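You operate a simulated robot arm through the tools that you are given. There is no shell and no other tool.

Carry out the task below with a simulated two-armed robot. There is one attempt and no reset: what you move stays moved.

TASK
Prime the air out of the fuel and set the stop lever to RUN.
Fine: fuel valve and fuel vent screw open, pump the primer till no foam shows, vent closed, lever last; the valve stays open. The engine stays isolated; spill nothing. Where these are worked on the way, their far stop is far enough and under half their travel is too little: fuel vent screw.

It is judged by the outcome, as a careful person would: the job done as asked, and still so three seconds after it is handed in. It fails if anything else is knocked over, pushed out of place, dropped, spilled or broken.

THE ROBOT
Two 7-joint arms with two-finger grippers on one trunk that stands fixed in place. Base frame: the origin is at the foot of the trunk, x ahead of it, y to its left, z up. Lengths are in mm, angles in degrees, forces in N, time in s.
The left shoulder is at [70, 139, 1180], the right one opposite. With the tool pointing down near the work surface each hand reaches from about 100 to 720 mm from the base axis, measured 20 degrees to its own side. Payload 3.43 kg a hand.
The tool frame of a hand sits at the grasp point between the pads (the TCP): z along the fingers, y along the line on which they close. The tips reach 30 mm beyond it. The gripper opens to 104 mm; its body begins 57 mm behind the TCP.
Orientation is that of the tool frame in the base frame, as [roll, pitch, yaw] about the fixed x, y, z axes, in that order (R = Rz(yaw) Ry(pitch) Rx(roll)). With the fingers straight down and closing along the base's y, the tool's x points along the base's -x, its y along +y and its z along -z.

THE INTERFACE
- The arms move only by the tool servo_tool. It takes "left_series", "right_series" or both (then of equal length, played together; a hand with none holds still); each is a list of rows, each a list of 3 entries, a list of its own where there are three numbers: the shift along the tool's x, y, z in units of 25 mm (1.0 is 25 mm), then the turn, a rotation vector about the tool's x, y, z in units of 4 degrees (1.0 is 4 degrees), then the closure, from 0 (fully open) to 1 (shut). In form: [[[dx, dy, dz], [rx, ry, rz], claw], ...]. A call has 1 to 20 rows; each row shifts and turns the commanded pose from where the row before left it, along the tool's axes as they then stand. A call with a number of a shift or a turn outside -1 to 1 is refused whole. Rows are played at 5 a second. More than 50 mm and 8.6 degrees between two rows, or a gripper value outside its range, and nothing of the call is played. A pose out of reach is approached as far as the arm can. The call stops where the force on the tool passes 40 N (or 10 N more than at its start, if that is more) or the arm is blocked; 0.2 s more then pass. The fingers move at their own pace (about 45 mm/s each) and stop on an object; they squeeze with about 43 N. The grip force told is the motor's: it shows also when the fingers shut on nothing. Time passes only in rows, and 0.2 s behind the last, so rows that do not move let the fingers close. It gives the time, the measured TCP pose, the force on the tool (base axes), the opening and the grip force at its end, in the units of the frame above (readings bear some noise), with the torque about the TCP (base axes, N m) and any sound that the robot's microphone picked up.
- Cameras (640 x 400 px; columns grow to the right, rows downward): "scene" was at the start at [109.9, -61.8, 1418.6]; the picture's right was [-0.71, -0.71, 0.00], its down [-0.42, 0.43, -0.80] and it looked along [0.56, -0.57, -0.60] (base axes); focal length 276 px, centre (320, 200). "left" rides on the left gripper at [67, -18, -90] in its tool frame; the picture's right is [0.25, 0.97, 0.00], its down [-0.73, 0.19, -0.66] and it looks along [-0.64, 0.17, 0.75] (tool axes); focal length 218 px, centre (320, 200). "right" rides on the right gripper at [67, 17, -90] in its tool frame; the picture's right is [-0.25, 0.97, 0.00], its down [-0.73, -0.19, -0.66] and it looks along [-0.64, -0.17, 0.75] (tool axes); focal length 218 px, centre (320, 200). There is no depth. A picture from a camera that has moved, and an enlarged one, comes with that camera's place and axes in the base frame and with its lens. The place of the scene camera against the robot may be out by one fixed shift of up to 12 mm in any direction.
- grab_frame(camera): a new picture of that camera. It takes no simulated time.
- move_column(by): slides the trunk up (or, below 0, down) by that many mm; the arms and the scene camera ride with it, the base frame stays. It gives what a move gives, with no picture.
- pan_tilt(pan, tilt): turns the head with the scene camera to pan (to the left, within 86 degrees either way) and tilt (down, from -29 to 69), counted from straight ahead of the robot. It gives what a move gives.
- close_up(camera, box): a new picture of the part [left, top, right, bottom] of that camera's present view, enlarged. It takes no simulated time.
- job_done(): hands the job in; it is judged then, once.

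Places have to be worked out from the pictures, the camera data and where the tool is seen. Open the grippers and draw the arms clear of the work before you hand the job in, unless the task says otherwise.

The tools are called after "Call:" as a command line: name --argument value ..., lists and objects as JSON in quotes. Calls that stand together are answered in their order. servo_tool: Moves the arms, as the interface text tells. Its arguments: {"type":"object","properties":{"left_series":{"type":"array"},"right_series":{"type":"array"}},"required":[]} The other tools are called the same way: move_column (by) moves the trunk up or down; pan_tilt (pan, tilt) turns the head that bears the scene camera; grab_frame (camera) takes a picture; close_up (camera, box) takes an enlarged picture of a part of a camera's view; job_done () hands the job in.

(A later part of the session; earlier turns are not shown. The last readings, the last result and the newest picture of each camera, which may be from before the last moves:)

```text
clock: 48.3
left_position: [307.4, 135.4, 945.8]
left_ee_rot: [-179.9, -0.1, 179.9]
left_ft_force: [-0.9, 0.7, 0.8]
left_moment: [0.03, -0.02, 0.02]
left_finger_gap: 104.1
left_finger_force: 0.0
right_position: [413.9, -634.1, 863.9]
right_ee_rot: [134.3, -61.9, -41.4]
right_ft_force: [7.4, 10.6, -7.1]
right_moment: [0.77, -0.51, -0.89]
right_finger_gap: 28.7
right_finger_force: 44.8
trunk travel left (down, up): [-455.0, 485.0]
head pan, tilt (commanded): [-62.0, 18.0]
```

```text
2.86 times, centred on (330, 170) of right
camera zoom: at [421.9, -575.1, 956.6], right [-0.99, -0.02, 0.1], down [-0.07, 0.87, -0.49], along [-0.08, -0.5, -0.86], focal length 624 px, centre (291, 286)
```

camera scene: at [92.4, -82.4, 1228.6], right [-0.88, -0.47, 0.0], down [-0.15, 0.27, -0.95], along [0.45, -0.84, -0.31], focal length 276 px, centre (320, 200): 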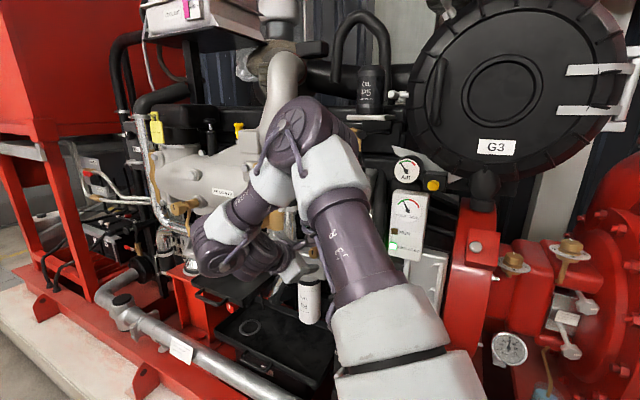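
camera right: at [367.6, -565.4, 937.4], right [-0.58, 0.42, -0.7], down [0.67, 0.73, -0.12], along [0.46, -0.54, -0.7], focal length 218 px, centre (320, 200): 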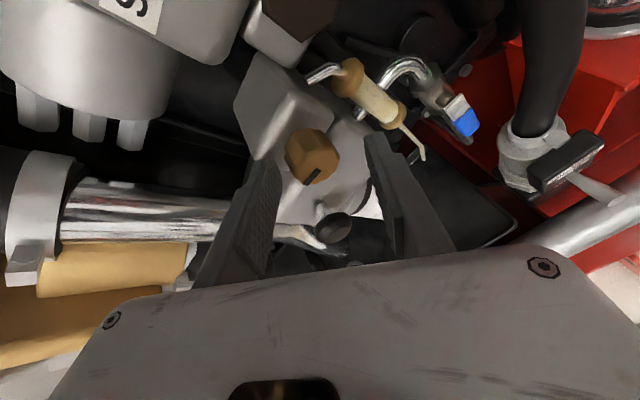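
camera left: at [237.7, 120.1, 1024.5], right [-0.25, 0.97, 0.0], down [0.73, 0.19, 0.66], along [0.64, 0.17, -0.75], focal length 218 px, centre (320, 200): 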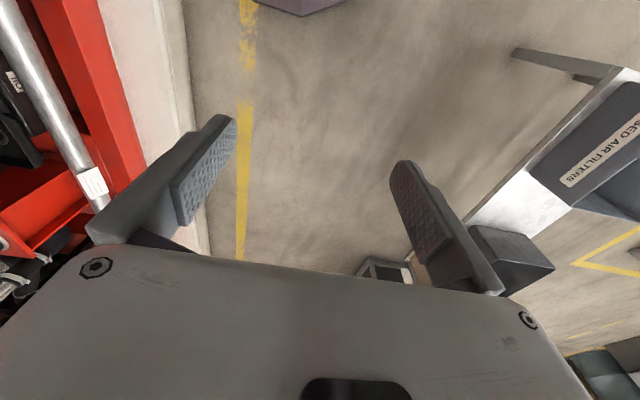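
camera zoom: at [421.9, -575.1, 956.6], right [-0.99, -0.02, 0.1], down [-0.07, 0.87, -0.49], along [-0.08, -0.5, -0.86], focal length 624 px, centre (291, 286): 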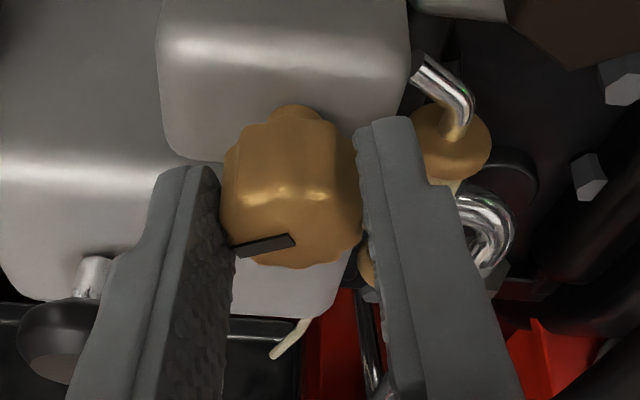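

From the index mark I compute the screw has turned ~111° in all, no hard stop yet. I continue this bite a bit further.

Call:
servo_tool --right_series '[[[0, 0, 0], [0, 0, -1], 1], [[0, 0, 0], [0, 0, -1], 1], [[0, 0, 0], [0, 0, -1], 1], [[0, 0, 0], [0, 0, -1], 1], [[0, 0, 0], [0, 0, -1], 1]]'

Call:
close_up --camera "right" --box '[250, 100, 410, 240]'

```text
clock: 49.5
left_position: [308.8, 135.9, 944.2]
left_ee_rot: [-179.9, -0.1, -180.0]
left_ft_force: [-0.3, 0.4, 0.2]
left_moment: [0.01, 0.02, -0.01]
left_finger_gap: 103.8
left_finger_force: 0.1
right_position: [416.2, -634.6, 865.2]
right_ee_rot: [117.6, -45.6, -21.3]
right_ft_force: [18.1, 3.6, 0.7]
right_moment: [-0.1, -0.27, -0.48]
right_finger_gap: 30.5
right_finger_force: 45.1
trunk travel left (down, up): [-455.0, 485.0]
head pan, tilt (commanded): [-62.0, 18.0]
```

```text
2.86 times, centred on (330, 170) of right
camera zoom: at [446.8, -572.6, 951.2], right [-0.9, -0.13, 0.42], down [-0.32, 0.85, -0.42], along [-0.3, -0.52, -0.8], focal length 624 px, centre (291, 286)
```

zoom: 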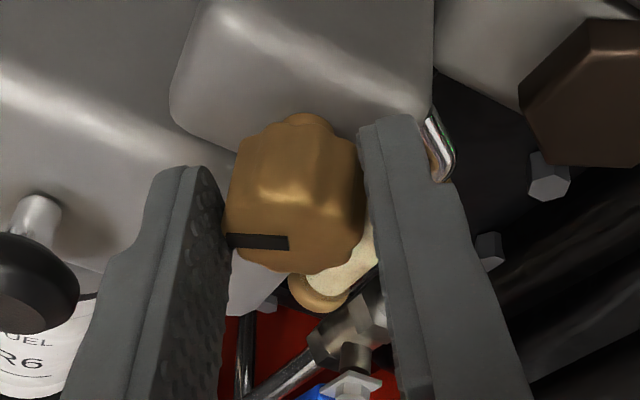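

Only ~2° gained over the last 20° of hand roll, total ≈113°: likely at its far stop, with the fingers slipping. I release and re-bite once more to verify.

Call:
servo_tool --right_series '[[[0, 0, 0], [0, 0, 0], 0.48], [[0, 0, 0], [0, 0, 0], 0.48], [[0, 0, -0.1], [0, 0, 0], 0.48], [[0, 0, 0], [0, 0, 1], 0.48], [[0, 0, 0], [0, 0, 1], 0.48], [[0, 0, 0], [0, 0, 1], 0.48], [[0, 0, 0], [0, 0, 1], 0.48], [[0, 0, 0], [0, 0, 1], 0.48], [[0, 0, 0], [0, 0, 1], 0.48], [[0, 0, 0], [0, 0, 1], 0.48], [[0, 0, 0], [0, 0, 1], 0.48], [[0, 0, 0], [0, 0, 1], 0.48], [[0, 0, 0], [0, 0, 1], 0.48], [[0, 0, 0], [0, 0, 1], 0.48], [[0, 0, 0], [0, 0, 1], 0.48], [[0, 0, 0], [0, 0, 1], 0.48], [[0, 0, 0], [0, 0, 1], 0.48], [[0, 0, 0], [0, 0, 1], 0.48]]'

Call:
close_up --camera "right" --box '[250, 60, 450, 240]'

```text
clock: 53.3
left_position: [307.7, 135.4, 944.6]
left_ee_rot: [-180.0, 0.0, 179.9]
left_ft_force: [-0.1, -0.2, -0.7]
left_moment: [0.03, -0.01, -0.04]
left_finger_gap: 104.1
left_finger_force: 0.1
right_position: [413.9, -634.6, 866.2]
right_ee_rot: [-136.5, -63.1, -137.6]
right_ft_force: [0.1, 0.4, 0.6]
right_moment: [-0.01, 0.0, 0.01]
right_finger_gap: 54.2
right_finger_force: 0.0
trunk travel left (down, up): [-455.0, 485.0]
head pan, tilt (commanded): [-62.0, 18.0]
```

```text
2.22 times, centred on (350, 150) of right
camera zoom: at [373.9, -569.5, 947.8], right [-0.83, 0.2, -0.53], down [0.43, 0.82, -0.38], along [0.36, -0.54, -0.76], focal length 485 px, centre (253, 311)
```

zoom: 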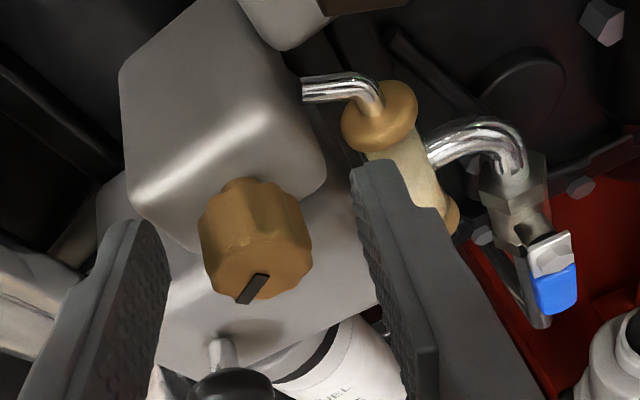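

Mark still at roughly 105-113°. I grip again here and turn further to test for the stop.

Call:
servo_tool --right_series '[[[-0.063, 0.084, 0.116], [0, 0, 0], 0.48], [[0, 0, 0], [0, 0, 0], 1], [[0, 0, 0], [0, 0, 0], 1], [[0, 0, 0], [0, 0, 0], 1], [[0, 0, 0], [0, 0, -1], 1], [[0, 0, 0], [0, 0, -1], 1], [[0, 0, 0], [0, 0, -1], 1], [[0, 0, 0], [0, 0, -1], 1]]'

Call:
close_up --camera "right" --box '[250, 100, 410, 240]'

```text
clock: 55.1
left_position: [309.4, 134.6, 944.8]
left_ee_rot: [179.9, -0.1, 179.9]
left_ft_force: [0.6, 0.2, 0.5]
left_moment: [0.01, 0.03, -0.01]
left_finger_gap: 104.2
left_finger_force: 0.0
right_position: [414.2, -636.4, 863.0]
right_ee_rot: [-171.2, -70.7, -100.0]
right_ft_force: [19.5, -10.6, 9.0]
right_moment: [-0.35, -0.49, 1.03]
right_finger_gap: 27.9
right_finger_force: 45.2
trunk travel left (down, up): [-455.0, 485.0]
head pan, tilt (commanded): [-62.0, 18.0]
```

```text
2.86 times, centred on (330, 170) of right
camera zoom: at [392.4, -573.4, 952.4], right [-0.95, 0.11, -0.29], down [0.24, 0.85, -0.46], along [0.19, -0.51, -0.84], focal length 624 px, centre (291, 286)
```

zoom: 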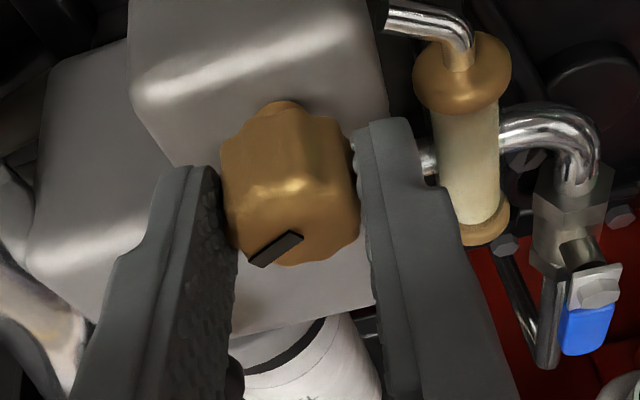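

The mark did not move (≈105°) while the turning moment rose to ~0.5 N·m. I give it a few more degrees to confirm it is at the stop.

Call:
servo_tool --right_series '[[[0.03, -0.04, 0.03], [0, 0, -1], 1], [[0, 0, 0], [0, 0, -1], 1], [[0, 0, 0], [0, 0, -1], 1], [[0, 0, 0], [0, 0, -1], 1], [[0, 0, 0], [0, 0, -1], 1], [[0, 0, 0], [0, 0, -1], 1]]'

Call:
close_up --camera "right" --box '[250, 100, 410, 240]'

```text
clock: 56.5
left_position: [308.0, 135.7, 945.1]
left_ee_rot: [-179.9, -0.1, 179.9]
left_ft_force: [-0.7, 0.5, -0.6]
left_moment: [0.01, 0.01, -0.03]
left_finger_gap: 104.2
left_finger_force: 0.1
right_position: [413.6, -636.3, 863.6]
right_ee_rot: [134.1, -61.9, -41.3]
right_ft_force: [14.5, 5.0, 0.5]
right_moment: [0.05, -0.71, -0.72]
right_finger_gap: 28.9
right_finger_force: 44.7
trunk travel left (down, up): [-455.0, 485.0]
head pan, tilt (commanded): [-62.0, 18.0]
```

```text
2.86 times, centred on (330, 170) of right
camera zoom: at [421.8, -575.4, 955.9], right [-0.99, -0.02, 0.1], down [-0.07, 0.87, -0.49], along [-0.08, -0.5, -0.86], focal length 624 px, centre (291, 286)
```

zoom: 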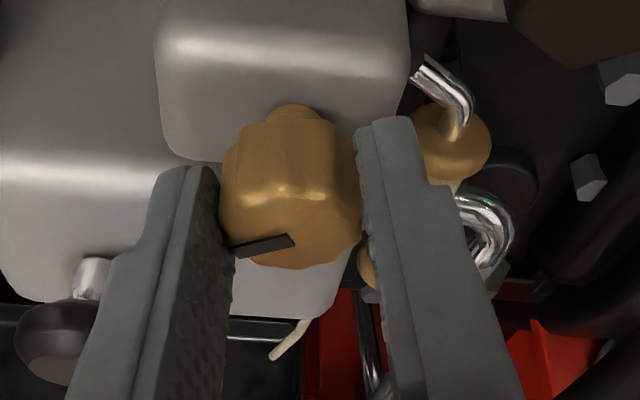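

The mark is at the same ~111° and the fingers just slip at 0.7 N·m, so the vent is at its far stop (open). I release, back off with a down-tilt and roll toward neutral.

Call:
servo_tool --right_series '[[[0, 0, 0], [0, 0, 0], 0.48], [[0, 0, 0], [0, 0, 0], 0.48], [[0, 0, -0.5], [0.265, -0.7, 0], 0.48], [[0, 0, -0.6], [0.265, -0.7, 0], 0.48], [[0, 0, -0.6], [0.265, -0.7, 0], 0.48], [[0, 0, -0.6], [0.2, -0.5, 0], 0.48], [[0, 0, 0], [0, 0, 1], 0.48], [[0, 0, 0], [0, 0, 1], 0.48], [[0, 0, 0], [0, 0, 1], 0.48], [[0, 0, 0], [0, 0, 1], 0.48], [[0, 0, 0], [0, 0, 1], 1], [[0, 0, 0], [0, 0, 1], 1]]'

Call:
grab_frame --camera "right"

Call:
close_up --camera "right" --box '[200, 60, 400, 220]'

```text
clock: 59.1
left_position: [306.1, 135.5, 945.2]
left_ee_rot: [179.9, 0.0, 180.0]
left_ft_force: [-0.8, -0.3, 0.5]
left_moment: [0.01, -0.01, 0.01]
left_finger_gap: 104.0
left_finger_force: 0.0
right_position: [412.7, -583.9, 886.4]
right_ee_rot: [-174.6, -59.5, -97.1]
right_ft_force: [-0.8, 0.3, 0.3]
right_moment: [0.01, -0.01, 0.01]
right_finger_gap: 1.4
right_finger_force: 0.1
trunk travel left (down, up): [-455.0, 485.0]
head pan, tilt (commanded): [-62.0, 18.0]
```

```text
taken
camera right: at [390.7, -541.5, 986.9], right [-0.95, 0.17, -0.26], down [0.24, 0.93, -0.29], along [0.2, -0.34, -0.92], focal length 218 px, centre (320, 200)
```

right: 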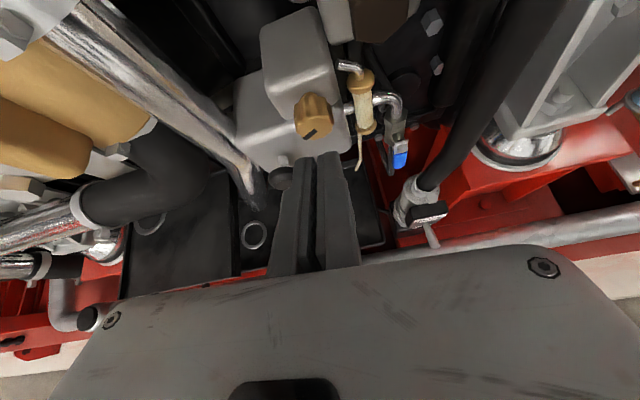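

```text
2.50 times, centred on (300, 140) of right
camera zoom: at [390.7, -541.5, 986.9], right [-0.95, 0.17, -0.26], down [0.24, 0.93, -0.29], along [0.2, -0.34, -0.92], focal length 546 px, centre (370, 350)
```

zoom: 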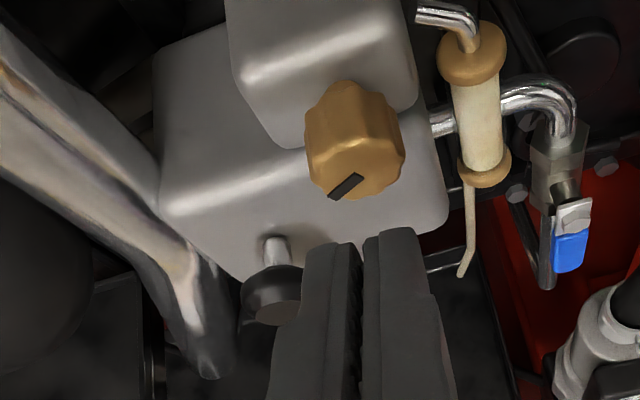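

Vent is open and the hand is clear. Now I move with shut fingers to stand in front of the black primer knob (axis x≈473, z≈785).

Call:
servo_tool --right_series '[[[-0.628, -0.452, 0.432], [0, 0.48, 0], 1], [[-0.628, -0.452, 0.432], [0, 0.48, 0], 1], [[-0.628, -0.452, 0.432], [0, 0.48, 0], 1], [[-0.628, -0.452, 0.432], [0, 0.48, 0], 1], [[-0.628, -0.452, 0.432], [0, 0.48, 0], 1]]'

Call:
grab_frame --camera "right"

Call:
close_up --camera "right" --box '[220, 60, 420, 220]'

```text
clock: 60.3
left_position: [306.4, 135.8, 944.7]
left_ee_rot: [-179.9, 0.1, 179.9]
left_ft_force: [0.5, 0.1, -0.2]
left_moment: [0.0, 0.03, -0.03]
left_finger_gap: 104.0
left_finger_force: 0.0
right_position: [470.4, -619.6, 789.6]
right_ee_rot: [-172.3, -69.0, -99.4]
right_ft_force: [-0.2, 5.0, 1.1]
right_moment: [-0.02, 0.03, 0.03]
right_finger_gap: 5.9
right_finger_force: 35.0
right hand out of reach, approached as far as the arm can: row 2, 3, 4, 5
trunk travel left (down, up): [-455.0, 485.0]
head pan, tilt (commanded): [-62.0, 18.0]
```

```text
taken
camera right: at [448.7, -560.1, 881.8], right [-0.95, 0.13, -0.28], down [0.25, 0.86, -0.44], along [0.19, -0.49, -0.85], focal length 218 px, centre (320, 200)
```

right: 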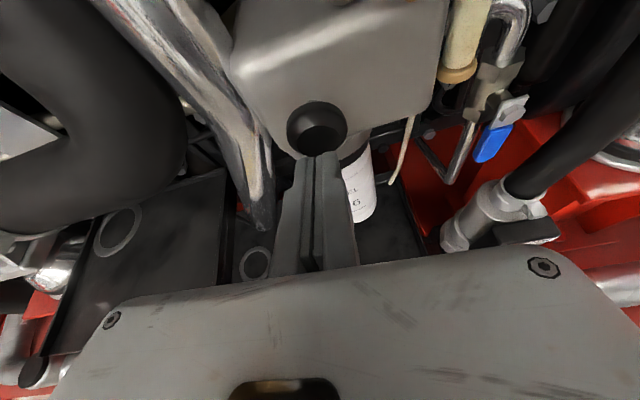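

```text
2.50 times, centred on (320, 140) of right
camera zoom: at [448.7, -560.1, 881.8], right [-0.95, 0.13, -0.28], down [0.25, 0.86, -0.44], along [0.19, -0.49, -0.85], focal length 546 px, centre (320, 350)
```

zoom: 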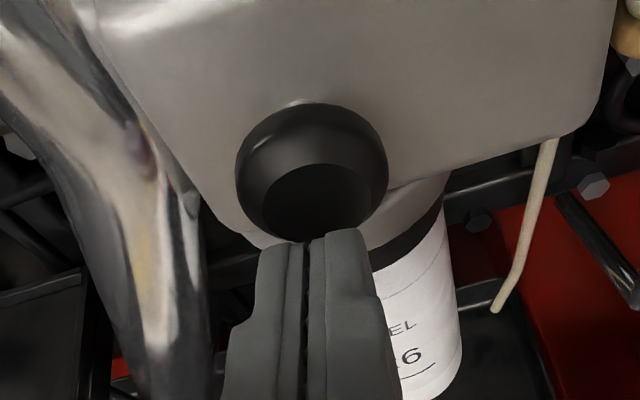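

Tip is at about [470,-648,779], just touching the knob face (5 N). I lift 5 mm to centre and push inward step by step.

Call:
servo_tool --right_series '[[[0.182, -0.09, -0.073], [0, 0, 0], 1], [[0.071, -0.008, 0.187], [0, 0, 0], 1], [[0.071, -0.008, 0.187], [0, 0, 0], 1]]'

Call:
close_up --camera "right" --box '[220, 60, 420, 220]'

```text
clock: 61.1
left_position: [305.7, 137.6, 944.1]
left_ee_rot: [-179.8, 0.0, 179.9]
left_ft_force: [0.5, -0.1, 0.3]
left_moment: [-0.01, 0.0, -0.01]
left_finger_gap: 103.9
left_finger_force: 0.0
right_position: [472.4, -626.4, 797.7]
right_ee_rot: [-172.3, -69.1, -99.4]
right_ft_force: [-4.0, 23.0, -4.8]
right_moment: [0.06, -0.16, -0.16]
right_finger_gap: 6.0
right_finger_force: 34.7
trunk travel left (down, up): [-455.0, 485.0]
head pan, tilt (commanded): [-62.0, 18.0]
heard: click
```

```text
2.50 times, centred on (320, 140) of right
camera zoom: at [451.7, -566.8, 890.0], right [-0.95, 0.13, -0.28], down [0.25, 0.86, -0.44], along [0.19, -0.49, -0.85], focal length 546 px, centre (320, 350)
```

zoom: 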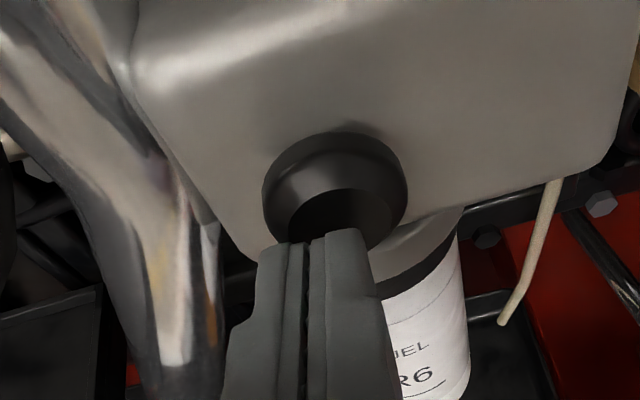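

A click was heard at the end of the push (23 N). I draw back ~18 mm to let the knob spring out and look.

Call:
servo_tool --right_series '[[[-0.085, 0.01, -0.225], [0, 0, 0], 1], [[-0.085, 0.01, -0.225], [0, 0, 0], 1], [[-0.085, 0.01, -0.225], [0, -0.5, 0], 1]]'

Call:
close_up --camera "right" --box '[220, 60, 420, 220]'

Call:
grab_frame --camera "right"

```text
clock: 61.9
left_position: [305.6, 135.9, 945.3]
left_ee_rot: [-179.9, 0.0, 180.0]
left_ft_force: [-0.4, -0.7, 0.4]
left_moment: [0.0, 0.03, 0.0]
left_finger_gap: 104.0
left_finger_force: 0.1
right_position: [471.2, -614.4, 796.3]
right_ee_rot: [-173.0, -67.2, -98.8]
right_ft_force: [0.1, 0.7, -1.6]
right_moment: [-0.06, -0.01, -0.02]
right_finger_gap: 6.1
right_finger_force: 34.7
right hand out of reach, approached as far as the arm can: row 2
trunk travel left (down, up): [-455.0, 485.0]
head pan, tilt (commanded): [-62.0, 18.0]
```

```text
2.50 times, centred on (320, 140) of right
camera zoom: at [449.8, -558.7, 890.9], right [-0.95, 0.14, -0.28], down [0.25, 0.88, -0.41], along [0.19, -0.46, -0.87], focal length 546 px, centre (320, 350)
```

zoom: 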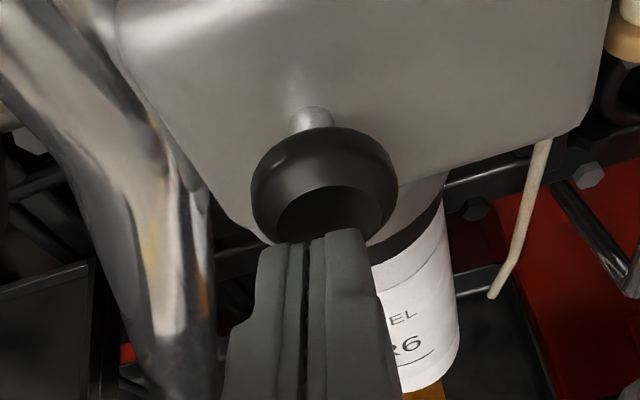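

```text
taken
camera right: at [449.8, -558.7, 890.9], right [-0.95, 0.14, -0.28], down [0.25, 0.88, -0.41], along [0.19, -0.46, -0.87], focal length 218 px, centre (320, 200)
```

right: 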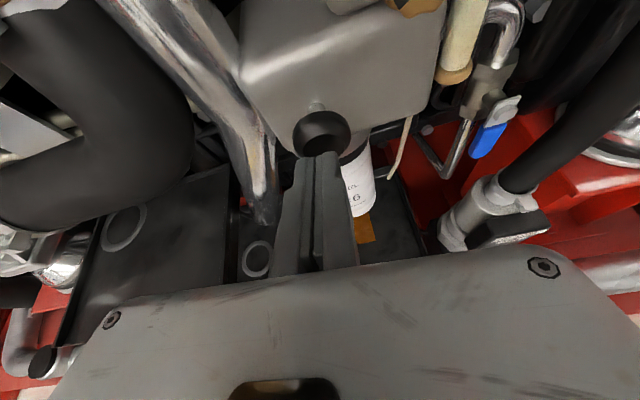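

The primer is spring-returned, so pushing works. I notice an amber patch in the tray; I look closely at it and the sight glass.

Call:
close_up --camera "right" --box '[330, 190, 410, 260]'

Call:
close_up --camera "right" --box '[420, 0, 540, 100]'

Call:
close_up --camera "scene" --box '[240, 200, 360, 320]'

```text
5.71 times, centred on (370, 225) of right
camera zoom: at [449.8, -558.7, 890.9], right [-0.95, 0.14, -0.28], down [0.25, 0.88, -0.41], along [0.19, -0.46, -0.87], focal length 1247 px, centre (34, 57)
```

zoom: 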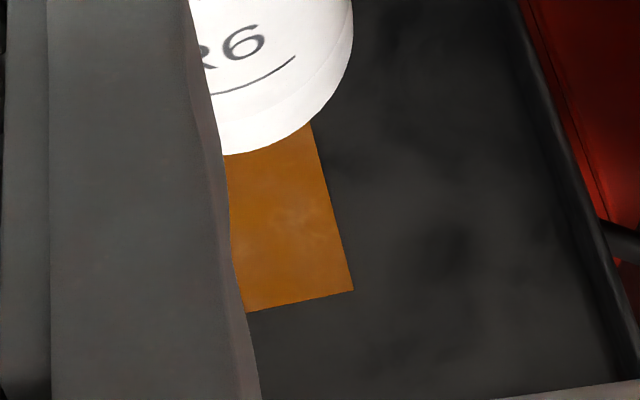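

```text
4.00 times, centred on (480, 50) of right
camera zoom: at [449.8, -558.7, 890.9], right [-0.95, 0.14, -0.28], down [0.25, 0.88, -0.41], along [0.19, -0.46, -0.87], focal length 873 px, centre (-320, 800)
```

zoom: 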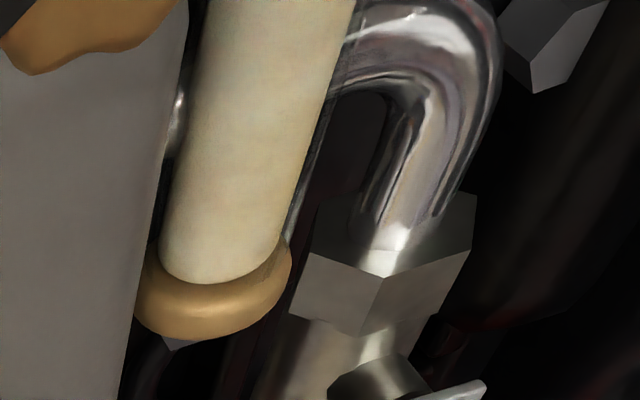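

```text
3.33 times, centred on (300, 260) of scene
camera zoom: at [92.0, -82.3, 1228.7], right [-0.88, -0.47, 0.0], down [-0.14, 0.27, -0.95], along [0.45, -0.84, -0.31], focal length 920 px, centre (387, 0)
```

zoom: 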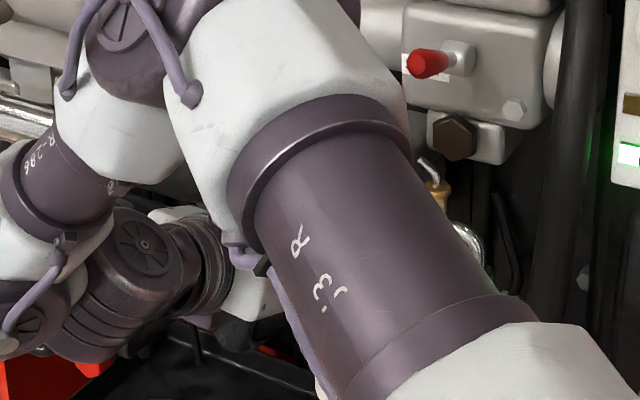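

The amber is vented fuel caught in the drip tray under the hose; the glass still looks creamy (foam). I do one more full stroke and compare.

Call:
servo_tool --right_series '[[[0.077, -0.008, 0.185], [0, 0, 0], 1], [[0.077, -0.008, 0.185], [0, 0, 0], 1], [[0.077, -0.008, 0.185], [0, 0, 0], 1], [[-0.077, 0.008, -0.185], [0, 0, 0], 1], [[-0.077, 0.008, -0.185], [0, 0, 0], 1], [[-0.077, 0.008, -0.185], [0, 0, 0], 1]]'

Call:
grab_frame --camera "right"

Call:
close_up --camera "right" --box '[420, 0, 540, 100]'

```text
clock: 63.3
left_position: [307.8, 135.8, 944.2]
left_ee_rot: [-179.9, 0.0, 179.7]
left_ft_force: [1.3, 0.2, -0.5]
left_moment: [-0.01, 0.0, -0.02]
left_finger_gap: 103.9
left_finger_force: 0.1
right_position: [470.8, -614.0, 796.8]
right_ee_rot: [-172.9, -67.3, -99.1]
right_ft_force: [-0.2, 1.5, 0.3]
right_moment: [0.0, 0.01, 0.0]
right_finger_gap: 5.9
right_finger_force: 34.7
trunk travel left (down, up): [-455.0, 485.0]
head pan, tilt (commanded): [-62.0, 18.0]
heard: click
```

```text
taken
camera right: at [449.8, -557.8, 890.3], right [-0.95, 0.14, -0.28], down [0.25, 0.88, -0.41], along [0.19, -0.46, -0.87], focal length 218 px, centre (320, 200)
```

right: 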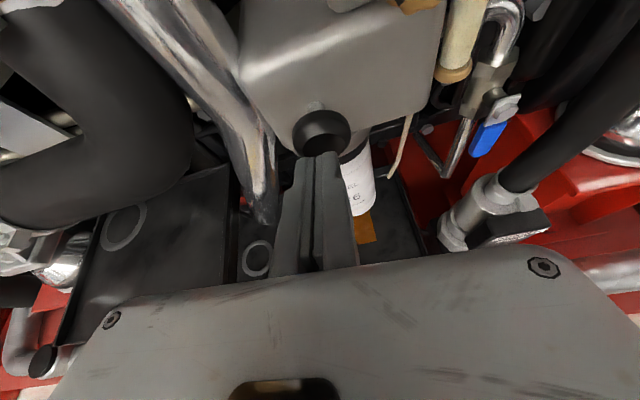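

```text
4.00 times, centred on (480, 50) of right
camera zoom: at [449.8, -557.8, 890.3], right [-0.95, 0.14, -0.28], down [0.25, 0.88, -0.41], along [0.19, -0.46, -0.87], focal length 873 px, centre (-320, 800)
```

zoom: 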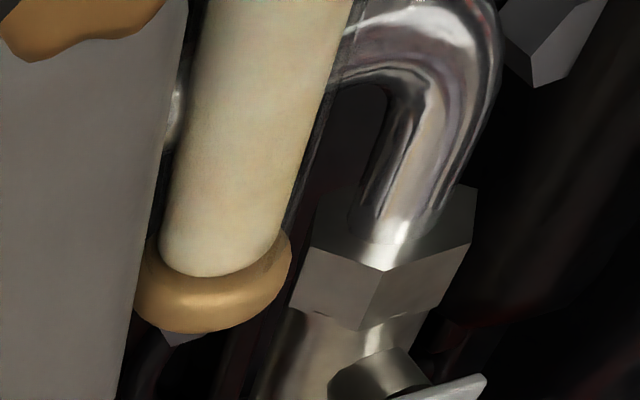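

Another click; the glass still shows foam. I continue with two strokes.

Call:
servo_tool --right_series '[[[0.077, -0.008, 0.185], [0, 0, 0], 1], [[0.077, -0.008, 0.185], [0, 0, 0], 1], [[0.077, -0.008, 0.185], [0, 0, 0], 1], [[-0.077, 0.008, -0.185], [0, 0, 0], 1], [[-0.077, 0.008, -0.185], [0, 0, 0], 1], [[-0.077, 0.008, -0.185], [0, 0, 0], 1], [[0.077, -0.008, 0.185], [0, 0, 0], 1], [[0.077, -0.008, 0.185], [0, 0, 0], 1], [[0.077, -0.008, 0.185], [0, 0, 0], 1], [[-0.077, 0.008, -0.185], [0, 0, 0], 1], [[-0.077, 0.008, -0.185], [0, 0, 0], 1], [[-0.077, 0.008, -0.185], [0, 0, 0], 1]]'

Call:
grab_frame --camera "right"

Call:
close_up --camera "right" --box '[420, 0, 540, 100]'

```text
clock: 65.9
left_position: [306.0, 136.1, 944.8]
left_ee_rot: [-179.9, 0.0, 179.8]
left_ft_force: [0.5, -0.6, 0.5]
left_moment: [-0.02, -0.01, -0.01]
left_finger_gap: 104.1
left_finger_force: 0.0
right_position: [473.2, -614.6, 798.0]
right_ee_rot: [-173.0, -67.2, -98.9]
right_ft_force: [-0.1, 1.7, 0.2]
right_moment: [-0.01, 0.02, -0.02]
right_finger_gap: 0.0
right_finger_force: 34.3
trunk travel left (down, up): [-455.0, 485.0]
head pan, tilt (commanded): [-62.0, 18.0]
heard: click, click
```

```text
taken
camera right: at [451.0, -557.4, 891.1], right [-0.95, 0.14, -0.28], down [0.25, 0.88, -0.41], along [0.19, -0.46, -0.87], focal length 218 px, centre (320, 200)
```

right: 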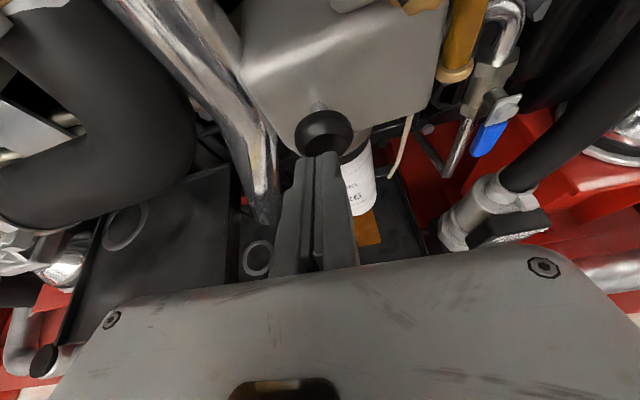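

```text
4.00 times, centred on (480, 50) of right
camera zoom: at [451.0, -557.4, 891.1], right [-0.95, 0.14, -0.28], down [0.25, 0.88, -0.41], along [0.19, -0.46, -0.87], focal length 873 px, centre (-320, 800)
```

zoom: 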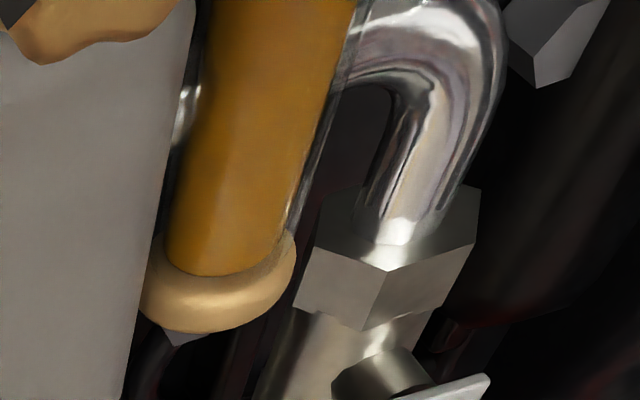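

The sight glass has turned clear amber — no foam visible — after four strokes. I withdraw from the primer and go back to the vent to close it.

Call:
servo_tool --right_series '[[[0, 0, -0.5], [0, -0.5, 0], 1], [[0.52, 0.465, -0.387], [0, -0.38, 0], 1], [[0.52, 0.465, -0.387], [0, -0.38, 0], 1], [[0.52, 0.465, -0.387], [0, -0.38, 0], 0.48], [[0.52, 0.465, -0.387], [0, -0.38, 0], 0.48], [[0.52, 0.465, -0.387], [0, -0.38, 0], 0.48]]'

Call:
grab_frame --camera "right"

Call:
close_up --camera "right" --box '[240, 40, 440, 200]'

```text
clock: 67.3
left_position: [305.7, 136.3, 945.5]
left_ee_rot: [-179.9, 0.0, 179.8]
left_ft_force: [-0.2, -0.3, 0.2]
left_moment: [-0.01, -0.01, -0.03]
left_finger_gap: 104.0
left_finger_force: 0.1
right_position: [408.9, -588.6, 878.3]
right_ee_rot: [-174.9, -57.7, -96.7]
right_ft_force: [-0.1, 0.6, -0.4]
right_moment: [-0.02, 0.02, 0.02]
right_finger_gap: 54.1
right_finger_force: 0.1
trunk travel left (down, up): [-455.0, 485.0]
head pan, tilt (commanded): [-62.0, 18.0]
```

```text
taken
camera right: at [387.0, -549.3, 981.5], right [-0.95, 0.18, -0.26], down [0.24, 0.94, -0.26], along [0.2, -0.31, -0.93], focal length 218 px, centre (320, 200)
```

right: 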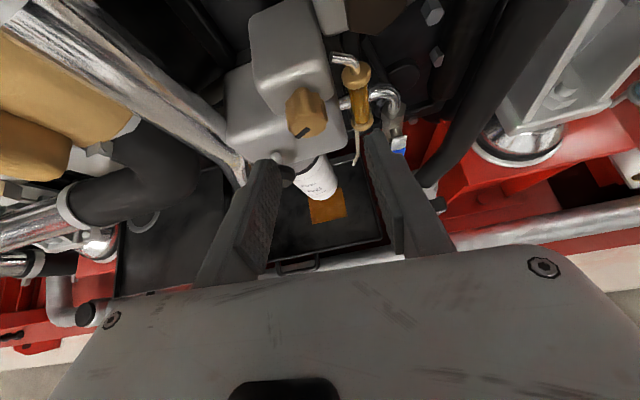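

```text
2.50 times, centred on (340, 120) of right
camera zoom: at [387.0, -549.3, 981.5], right [-0.95, 0.18, -0.26], down [0.24, 0.94, -0.26], along [0.2, -0.31, -0.93], focal length 546 px, centre (270, 400)
```

zoom: 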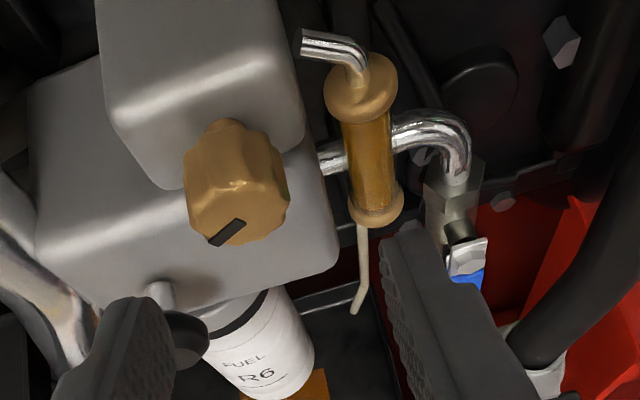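

The whole glass is clear amber now. I pre-roll the hand counter-clockwise (open) to have room, then will grip the vent and turn it clockwise shut.

Call:
servo_tool --right_series '[[[0, 0, 0], [0, 0, -1], 0.48], [[0, 0, 0], [0, 0, -1], 0.48], [[0, 0, 0], [0, 0, -1], 0.48], [[0, 0, 0], [0, 0, -1], 0.48], [[0, 0, 0], [0, 0, -1], 0.48], [[0, 0, 0], [0, 0, -1], 0.48], [[0, 0, 0], [0, 0, -1], 0.48], [[0, 0, 0], [0, 0, -1], 0.48], [[0, 0, 0], [0, 0, -1], 0.48], [[0, 0, 0], [0, 0, -1], 0.48], [[0.073, 0.032, 0.45], [-0.446, 0.603, 0], 0.48], [[0.073, 0.032, 0.45], [-0.446, 0.603, 0], 0.48], [[0.073, 0.032, 0.45], [-0.3, 0.4, 0], 0.48]]'

Call:
close_up --camera "right" --box '[230, 60, 430, 240]'

```text
clock: 70.1
left_position: [306.3, 134.2, 945.0]
left_ee_rot: [180.0, 0.0, 179.8]
left_ft_force: [0.4, -0.5, 0.0]
left_moment: [-0.01, -0.01, 0.01]
left_finger_gap: 103.9
left_finger_force: 0.0
right_position: [412.0, -618.7, 867.0]
right_ee_rot: [127.0, -47.0, -29.6]
right_ft_force: [-0.2, -0.4, -0.5]
right_moment: [-0.03, -0.01, 0.01]
right_finger_gap: 53.9
right_finger_force: 0.1
trunk travel left (down, up): [-455.0, 485.0]
head pan, tilt (commanded): [-62.0, 18.0]
```

```text
2.22 times, centred on (330, 150) of right
camera zoom: at [437.7, -565.8, 960.4], right [-0.93, -0.14, 0.34], down [-0.27, 0.89, -0.37], along [-0.25, -0.43, -0.86], focal length 485 px, centre (298, 311)
```

zoom: 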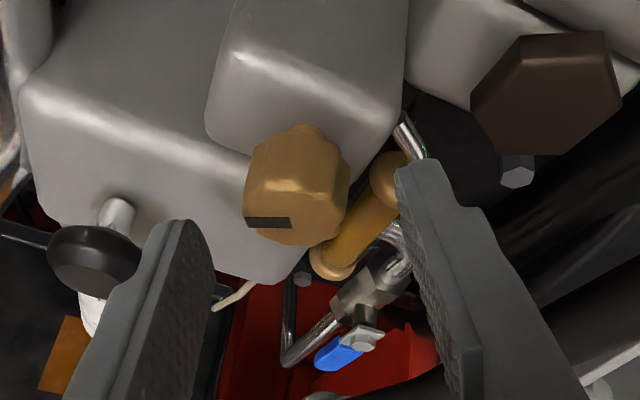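

I advance the last 19 mm, grip the knob and turn clockwise.

Call:
servo_tool --right_series '[[[0.084, 0.056, 0.372], [0, 0, 0], 0.48], [[0.084, 0.056, 0.372], [0, 0, 0], 0.48], [[0, 0, 0], [0, 0, 0], 1], [[0, 0, 0], [0, 0, 0], 1], [[0, 0, 0], [0, 0, 0], 1], [[0, 0, 0], [0, 0, 0], 1], [[0, 0, 0], [0, 0, 1], 1], [[0, 0, 0], [0, 0, 1], 1], [[0, 0, 0], [0, 0, 1], 1], [[0, 0, 0], [0, 0, 1], 1], [[0, 0, 0], [0, 0, 1], 1]]'

Call:
close_up --camera "right" --box '[230, 60, 430, 240]'

```text
clock: 72.5
left_position: [308.3, 134.1, 945.8]
left_ee_rot: [-179.9, -0.1, 179.9]
left_ft_force: [-0.1, 0.1, 0.0]
left_moment: [-0.01, -0.01, 0.01]
left_finger_gap: 104.1
left_finger_force: 0.0
right_position: [414.4, -640.0, 862.4]
right_ee_rot: [147.5, -60.7, -54.6]
right_ft_force: [6.4, 3.8, -13.6]
right_moment: [-0.42, -0.02, -0.22]
right_finger_gap: 29.3
right_finger_force: 45.0
trunk travel left (down, up): [-455.0, 485.0]
head pan, tilt (commanded): [-62.0, 18.0]
```

```text
2.22 times, centred on (330, 150) of right
camera zoom: at [416.0, -587.8, 960.5], right [-1.0, 0.0, 0.03], down [-0.02, 0.91, -0.42], along [-0.03, -0.42, -0.91], focal length 485 px, centre (298, 311)
```

zoom: 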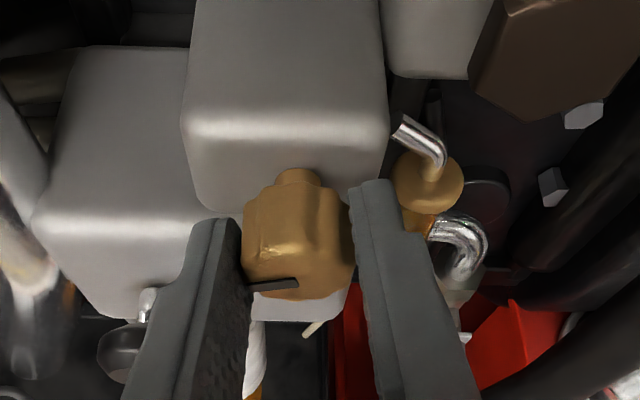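

Grip is good with low loads. I continue clockwise.

Call:
servo_tool --right_series '[[[0, 0, 0], [0, 0, 1], 1], [[0, 0, 0], [0, 0, 1], 1], [[0, 0, 0], [0, 0, 1], 1], [[0, 0, 0], [0, 0, 1], 1], [[0, 0, 0], [0, 0, 1], 1], [[0, 0, 0], [0, 0, 1], 1], [[0, 0, 0], [0, 0, 1], 1], [[0, 0, 0], [0, 0, 1], 1]]'

Call:
close_up --camera "right" --box '[230, 60, 430, 240]'

```text
clock: 74.3
left_position: [307.7, 135.4, 944.8]
left_ee_rot: [-179.9, 0.0, 179.9]
left_ft_force: [-0.2, 0.3, -0.4]
left_moment: [0.01, 0.01, 0.03]
left_finger_gap: 104.1
left_finger_force: 0.1
right_position: [414.0, -640.0, 862.7]
right_ee_rot: [-149.7, -61.5, -124.2]
right_ft_force: [10.8, -3.3, -3.7]
right_moment: [0.51, -0.1, 1.25]
right_finger_gap: 29.3
right_finger_force: 45.0
trunk travel left (down, up): [-455.0, 485.0]
head pan, tilt (commanded): [-62.0, 18.0]
```

```text
2.22 times, centred on (330, 150) of right
camera zoom: at [378.6, -583.3, 953.3], right [-0.86, 0.21, -0.45], down [0.39, 0.86, -0.33], along [0.32, -0.46, -0.83], focal length 485 px, centre (298, 311)
```

zoom: 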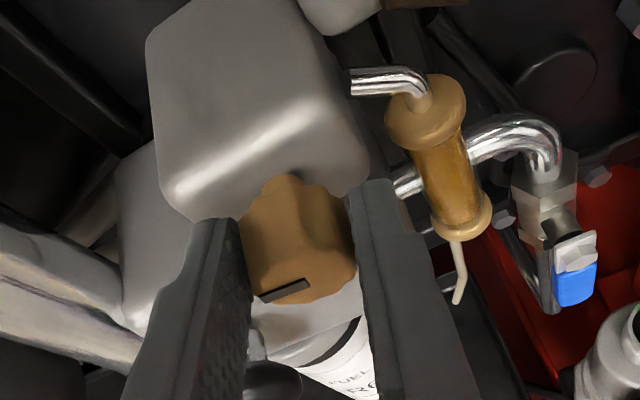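

The mark moves with the fingers. I continue clockwise another 32°.

Call:
servo_tool --right_series '[[[0, 0, 0], [0, 0, 1], 1], [[0, 0, 0], [0, 0, 1], 1], [[0, 0, 0], [0, 0, 1], 1], [[0, 0, 0], [0, 0, 1], 1], [[0, 0, 0], [0, 0, 1], 1], [[0, 0, 0], [0, 0, 1], 1], [[0, 0, 0], [0, 0, 1], 1], [[0, 0, 0], [0, 0, 1], 1]]'

Call:
close_up --camera "right" --box '[230, 60, 430, 240]'

```text
clock: 76.1
left_position: [308.5, 136.6, 945.0]
left_ee_rot: [-180.0, 0.0, 179.8]
left_ft_force: [0.0, -0.2, -0.3]
left_moment: [0.0, -0.01, 0.0]
left_finger_gap: 104.1
left_finger_force: 0.0
right_position: [411.7, -638.0, 862.8]
right_ee_rot: [-121.6, -38.2, -159.9]
right_ft_force: [9.8, -3.2, 5.9]
right_moment: [0.29, -0.1, 1.42]
right_finger_gap: 31.5
right_finger_force: 45.4
trunk travel left (down, up): [-455.0, 485.0]
head pan, tilt (commanded): [-62.0, 18.0]
```

```text
2.22 times, centred on (330, 150) of right
camera zoom: at [351.0, -571.0, 928.9], right [-0.47, 0.37, -0.8], down [0.67, 0.74, -0.05], along [0.57, -0.57, -0.59], focal length 485 px, centre (298, 311)
```

zoom: 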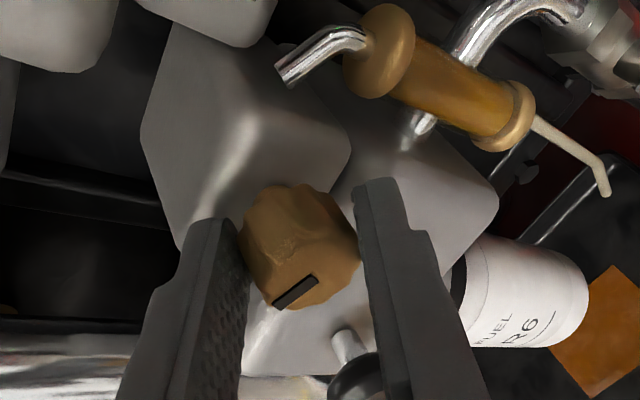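

About 42° remain by the mark. I release, roll the hand back and take a second clockwise bite.

Call:
servo_tool --right_series '[[[0, 0, 0], [0, 0, 0], 0.48], [[0, 0, 0], [0, 0, 0], 0.48], [[0, 0, -0.1], [0, 0, 0], 0.48], [[0, 0, 0], [0, 0, -1], 0.48], [[0, 0, 0], [0, 0, -1], 0.48], [[0, 0, 0], [0, 0, -1], 0.48], [[0, 0, 0], [0, 0, -1], 0.48], [[0, 0, 0], [0, 0, -1], 0.48], [[0, 0, 0], [0, 0, -1], 0.48], [[0, 0, 0], [0, 0, -1], 0.48], [[0, 0, 0], [0, 0, -1], 0.48], [[0, 0, 0], [0, 0, -1], 0.48], [[0, 0, 0], [0, 0, -1], 0.48], [[0, 0, 0], [0, 0, -1], 0.48], [[0, 0, 0], [0, 0, -1], 0.48], [[0, 0, 0], [0, 0, -1], 0.48], [[0, 0, 0], [0, 0, -1], 0.48], [[0, 0, 0], [0, 0, -1], 0.48], [[0, 0, 0], [0, 0, -1], 0.48], [[0, 0, 0], [0, 0, -1], 0.48]]'

Call:
close_up --camera "right" --box '[230, 60, 430, 240]'

```text
clock: 80.3
left_position: [306.8, 135.3, 944.7]
left_ee_rot: [-180.0, 0.0, 179.9]
left_ft_force: [0.7, 0.0, -0.2]
left_moment: [-0.02, 0.0, 0.01]
left_finger_gap: 103.8
left_finger_force: 0.0
right_position: [410.9, -638.7, 865.5]
right_ee_rot: [141.6, -58.5, -47.7]
right_ft_force: [0.5, -0.3, -0.8]
right_moment: [-0.01, 0.01, -0.01]
right_finger_gap: 53.9
right_finger_force: 0.0
trunk travel left (down, up): [-455.0, 485.0]
head pan, tilt (commanded): [-62.0, 18.0]
```

```text
2.22 times, centred on (330, 150) of right
camera zoom: at [419.1, -585.7, 963.7], right [-0.99, -0.03, 0.1], down [-0.07, 0.91, -0.41], along [-0.08, -0.42, -0.91], focal length 485 px, centre (298, 311)
```

zoom: 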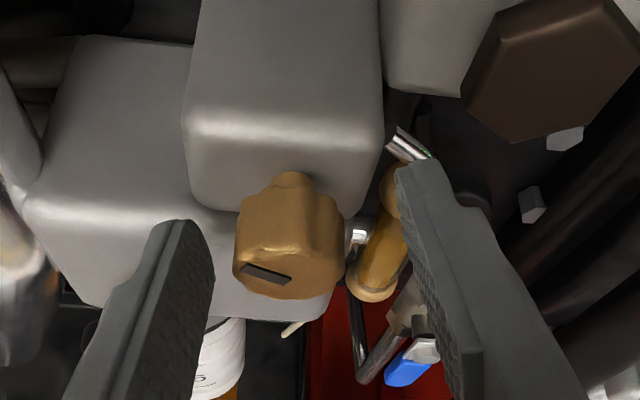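

Second clockwise bite: I grip and turn until resistance.

Call:
servo_tool --right_series '[[[0, 0, 0], [0, 0, 0], 1], [[0, 0, 0], [0, 0, 0], 1], [[0, 0, 0], [0, 0, 0], 1], [[0, 0, 0], [0, 0, 1], 1], [[0, 0, 0], [0, 0, 1], 1], [[0, 0, 0], [0, 0, 1], 1], [[0, 0, 0], [0, 0, 1], 1], [[0, 0, 0], [0, 0, 1], 1], [[0, 0, 0], [0, 0, 1], 1], [[0, 0, 0], [0, 0, 1], 1], [[0, 0, 0], [0, 0, 1], 1], [[0, 0, 0], [0, 0, 1], 1], [[0, 0, 0], [0, 0, 1], 1]]'

Call:
close_up --camera "right" --box '[230, 60, 430, 240]'

```text
clock: 83.1
left_position: [307.5, 136.2, 945.0]
left_ee_rot: [-179.8, -0.1, 179.8]
left_ft_force: [0.3, 0.9, -0.6]
left_moment: [-0.02, -0.01, -0.02]
left_finger_gap: 104.1
left_finger_force: 0.1
right_position: [413.9, -637.0, 865.4]
right_ee_rot: [-143.7, -59.4, -131.1]
right_ft_force: [10.8, 5.2, 3.4]
right_moment: [0.87, -0.09, 1.53]
right_finger_gap: 29.2
right_finger_force: 44.9
trunk travel left (down, up): [-455.0, 485.0]
head pan, tilt (commanded): [-62.0, 18.0]
```

```text
2.22 times, centred on (330, 150) of right
camera zoom: at [374.4, -578.4, 952.3], right [-0.83, 0.24, -0.51], down [0.43, 0.85, -0.3], along [0.36, -0.47, -0.81], focal length 485 px, centre (298, 311)
```

zoom: 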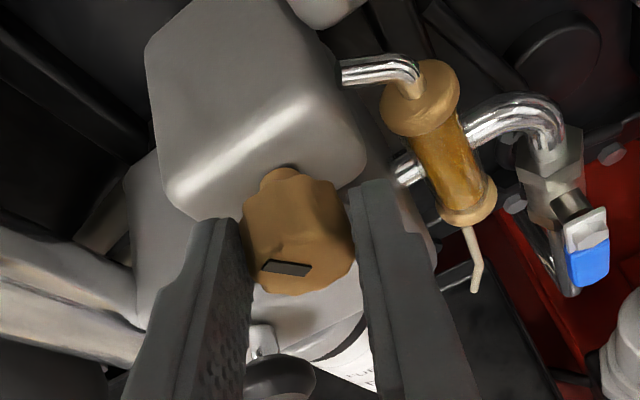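

About 24° left by the mark. I continue clockwise.

Call:
servo_tool --right_series '[[[0, 0, 0], [0, 0, 1], 1], [[0, 0, 0], [0, 0, 1], 1], [[0, 0, 0], [0, 0, 1], 1], [[0, 0, 0], [0, 0, 1], 1], [[0, 0, 0], [0, 0, 1], 1], [[0, 0, 0], [0, 0, 1], 1]]'

Call:
close_up --camera "right" --box '[230, 60, 430, 240]'

```text
clock: 84.5
left_position: [308.7, 135.2, 943.9]
left_ee_rot: [-179.8, -0.1, 179.8]
left_ft_force: [-0.1, -0.2, -0.1]
left_moment: [-0.03, -0.01, -0.02]
left_finger_gap: 104.0
left_finger_force: 0.1
right_position: [413.4, -635.0, 865.0]
right_ee_rot: [-123.3, -41.6, -157.1]
right_ft_force: [10.5, 8.9, 1.2]
right_moment: [0.56, -0.17, 1.47]
right_finger_gap: 31.3
right_finger_force: 44.8
trunk travel left (down, up): [-455.0, 485.0]
head pan, tilt (commanded): [-62.0, 18.0]
```

```text
2.22 times, centred on (330, 150) of right
camera zoom: at [354.1, -569.4, 933.9], right [-0.53, 0.35, -0.77], down [0.65, 0.76, -0.1], along [0.55, -0.55, -0.63], focal length 485 px, centre (298, 311)
```

zoom: 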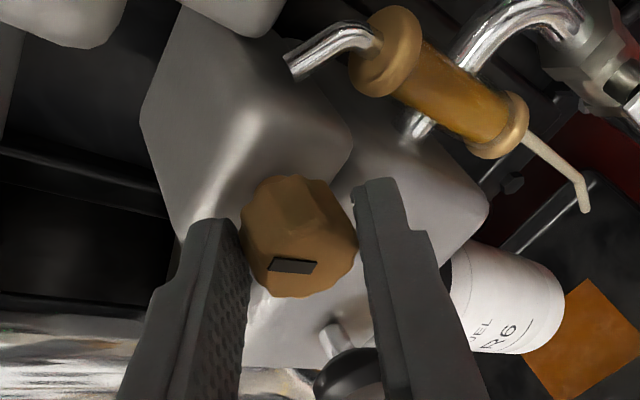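

About 7-14° short of the original position and still turning freely. I turn a bit further.

Call:
servo_tool --right_series '[[[0, 0, 0], [0, 0, 1], 1], [[0, 0, 0], [0, 0, 1], 1], [[0, 0, 0], [0, 0, 1], 1], [[0, 0, 0], [0, 0, 1], 1]]'

Call:
close_up --camera "right" --box '[230, 60, 430, 240]'

```text
clock: 85.5
left_position: [306.8, 137.0, 943.7]
left_ee_rot: [-179.9, -0.1, 179.8]
left_ft_force: [-0.8, 0.8, 0.0]
left_moment: [-0.01, 0.04, 0.0]
left_finger_gap: 103.8
left_finger_force: 0.0
right_position: [411.1, -636.7, 864.9]
right_ee_rot: [-117.5, -27.9, -167.1]
right_ft_force: [1.7, 8.1, 3.4]
right_moment: [-0.41, 0.55, 0.34]
right_finger_gap: 32.5
right_finger_force: 44.6
trunk travel left (down, up): [-455.0, 485.0]
head pan, tilt (commanded): [-62.0, 18.0]
```

```text
2.22 times, centred on (330, 150) of right
camera zoom: at [344.3, -562.6, 918.4], right [-0.27, 0.4, -0.88], down [0.73, 0.67, 0.08], along [0.62, -0.62, -0.48], focal length 485 px, centre (298, 311)
```

zoom: 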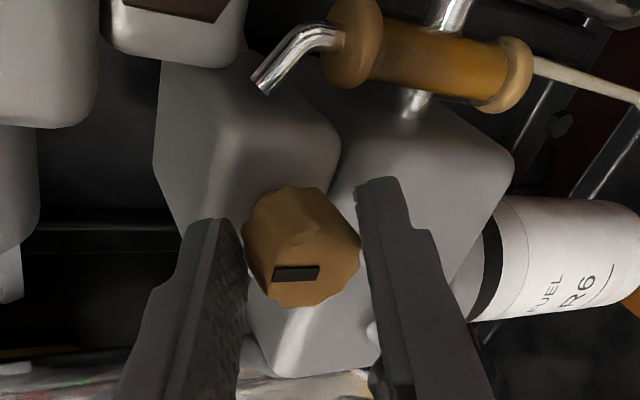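

The mark is back at its original vertical position and the moment has reversed to +0.55 N·m: seated closed. I nudge two more steps to be sure.

Call:
servo_tool --right_series '[[[0, 0, 0], [0, 0, 0.8], 1], [[0, 0, 0], [0, 0, 0.8], 1]]'

Call:
close_up --camera "right" --box '[230, 60, 430, 240]'

```text
clock: 86.1
left_position: [305.0, 137.3, 945.2]
left_ee_rot: [-179.9, 0.1, -180.0]
left_ft_force: [-0.4, -0.1, 0.9]
left_moment: [0.01, -0.02, -0.03]
left_finger_gap: 103.8
left_finger_force: 0.1
right_position: [412.0, -635.6, 864.7]
right_ee_rot: [-116.4, -22.1, -170.2]
right_ft_force: [-5.9, 5.9, -0.1]
right_moment: [-0.53, 0.54, -0.26]
right_finger_gap: 32.5
right_finger_force: 45.5
trunk travel left (down, up): [-455.0, 485.0]
head pan, tilt (commanded): [-62.0, 18.0]
```

```text
2.22 times, centred on (330, 150) of right
camera zoom: at [343.5, -559.4, 910.7], right [-0.16, 0.41, -0.9], down [0.75, 0.64, 0.15], along [0.64, -0.65, -0.41], focal length 485 px, centre (298, 311)
```

zoom: 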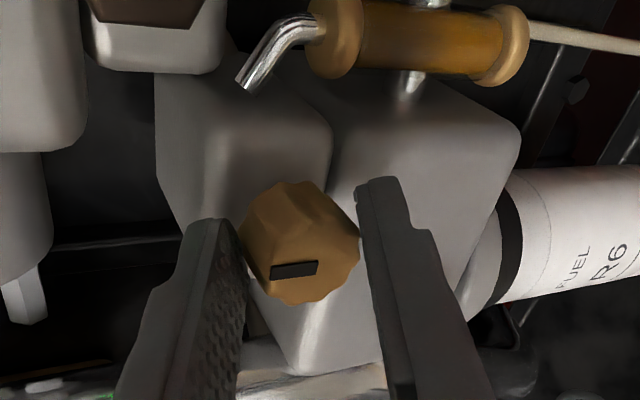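

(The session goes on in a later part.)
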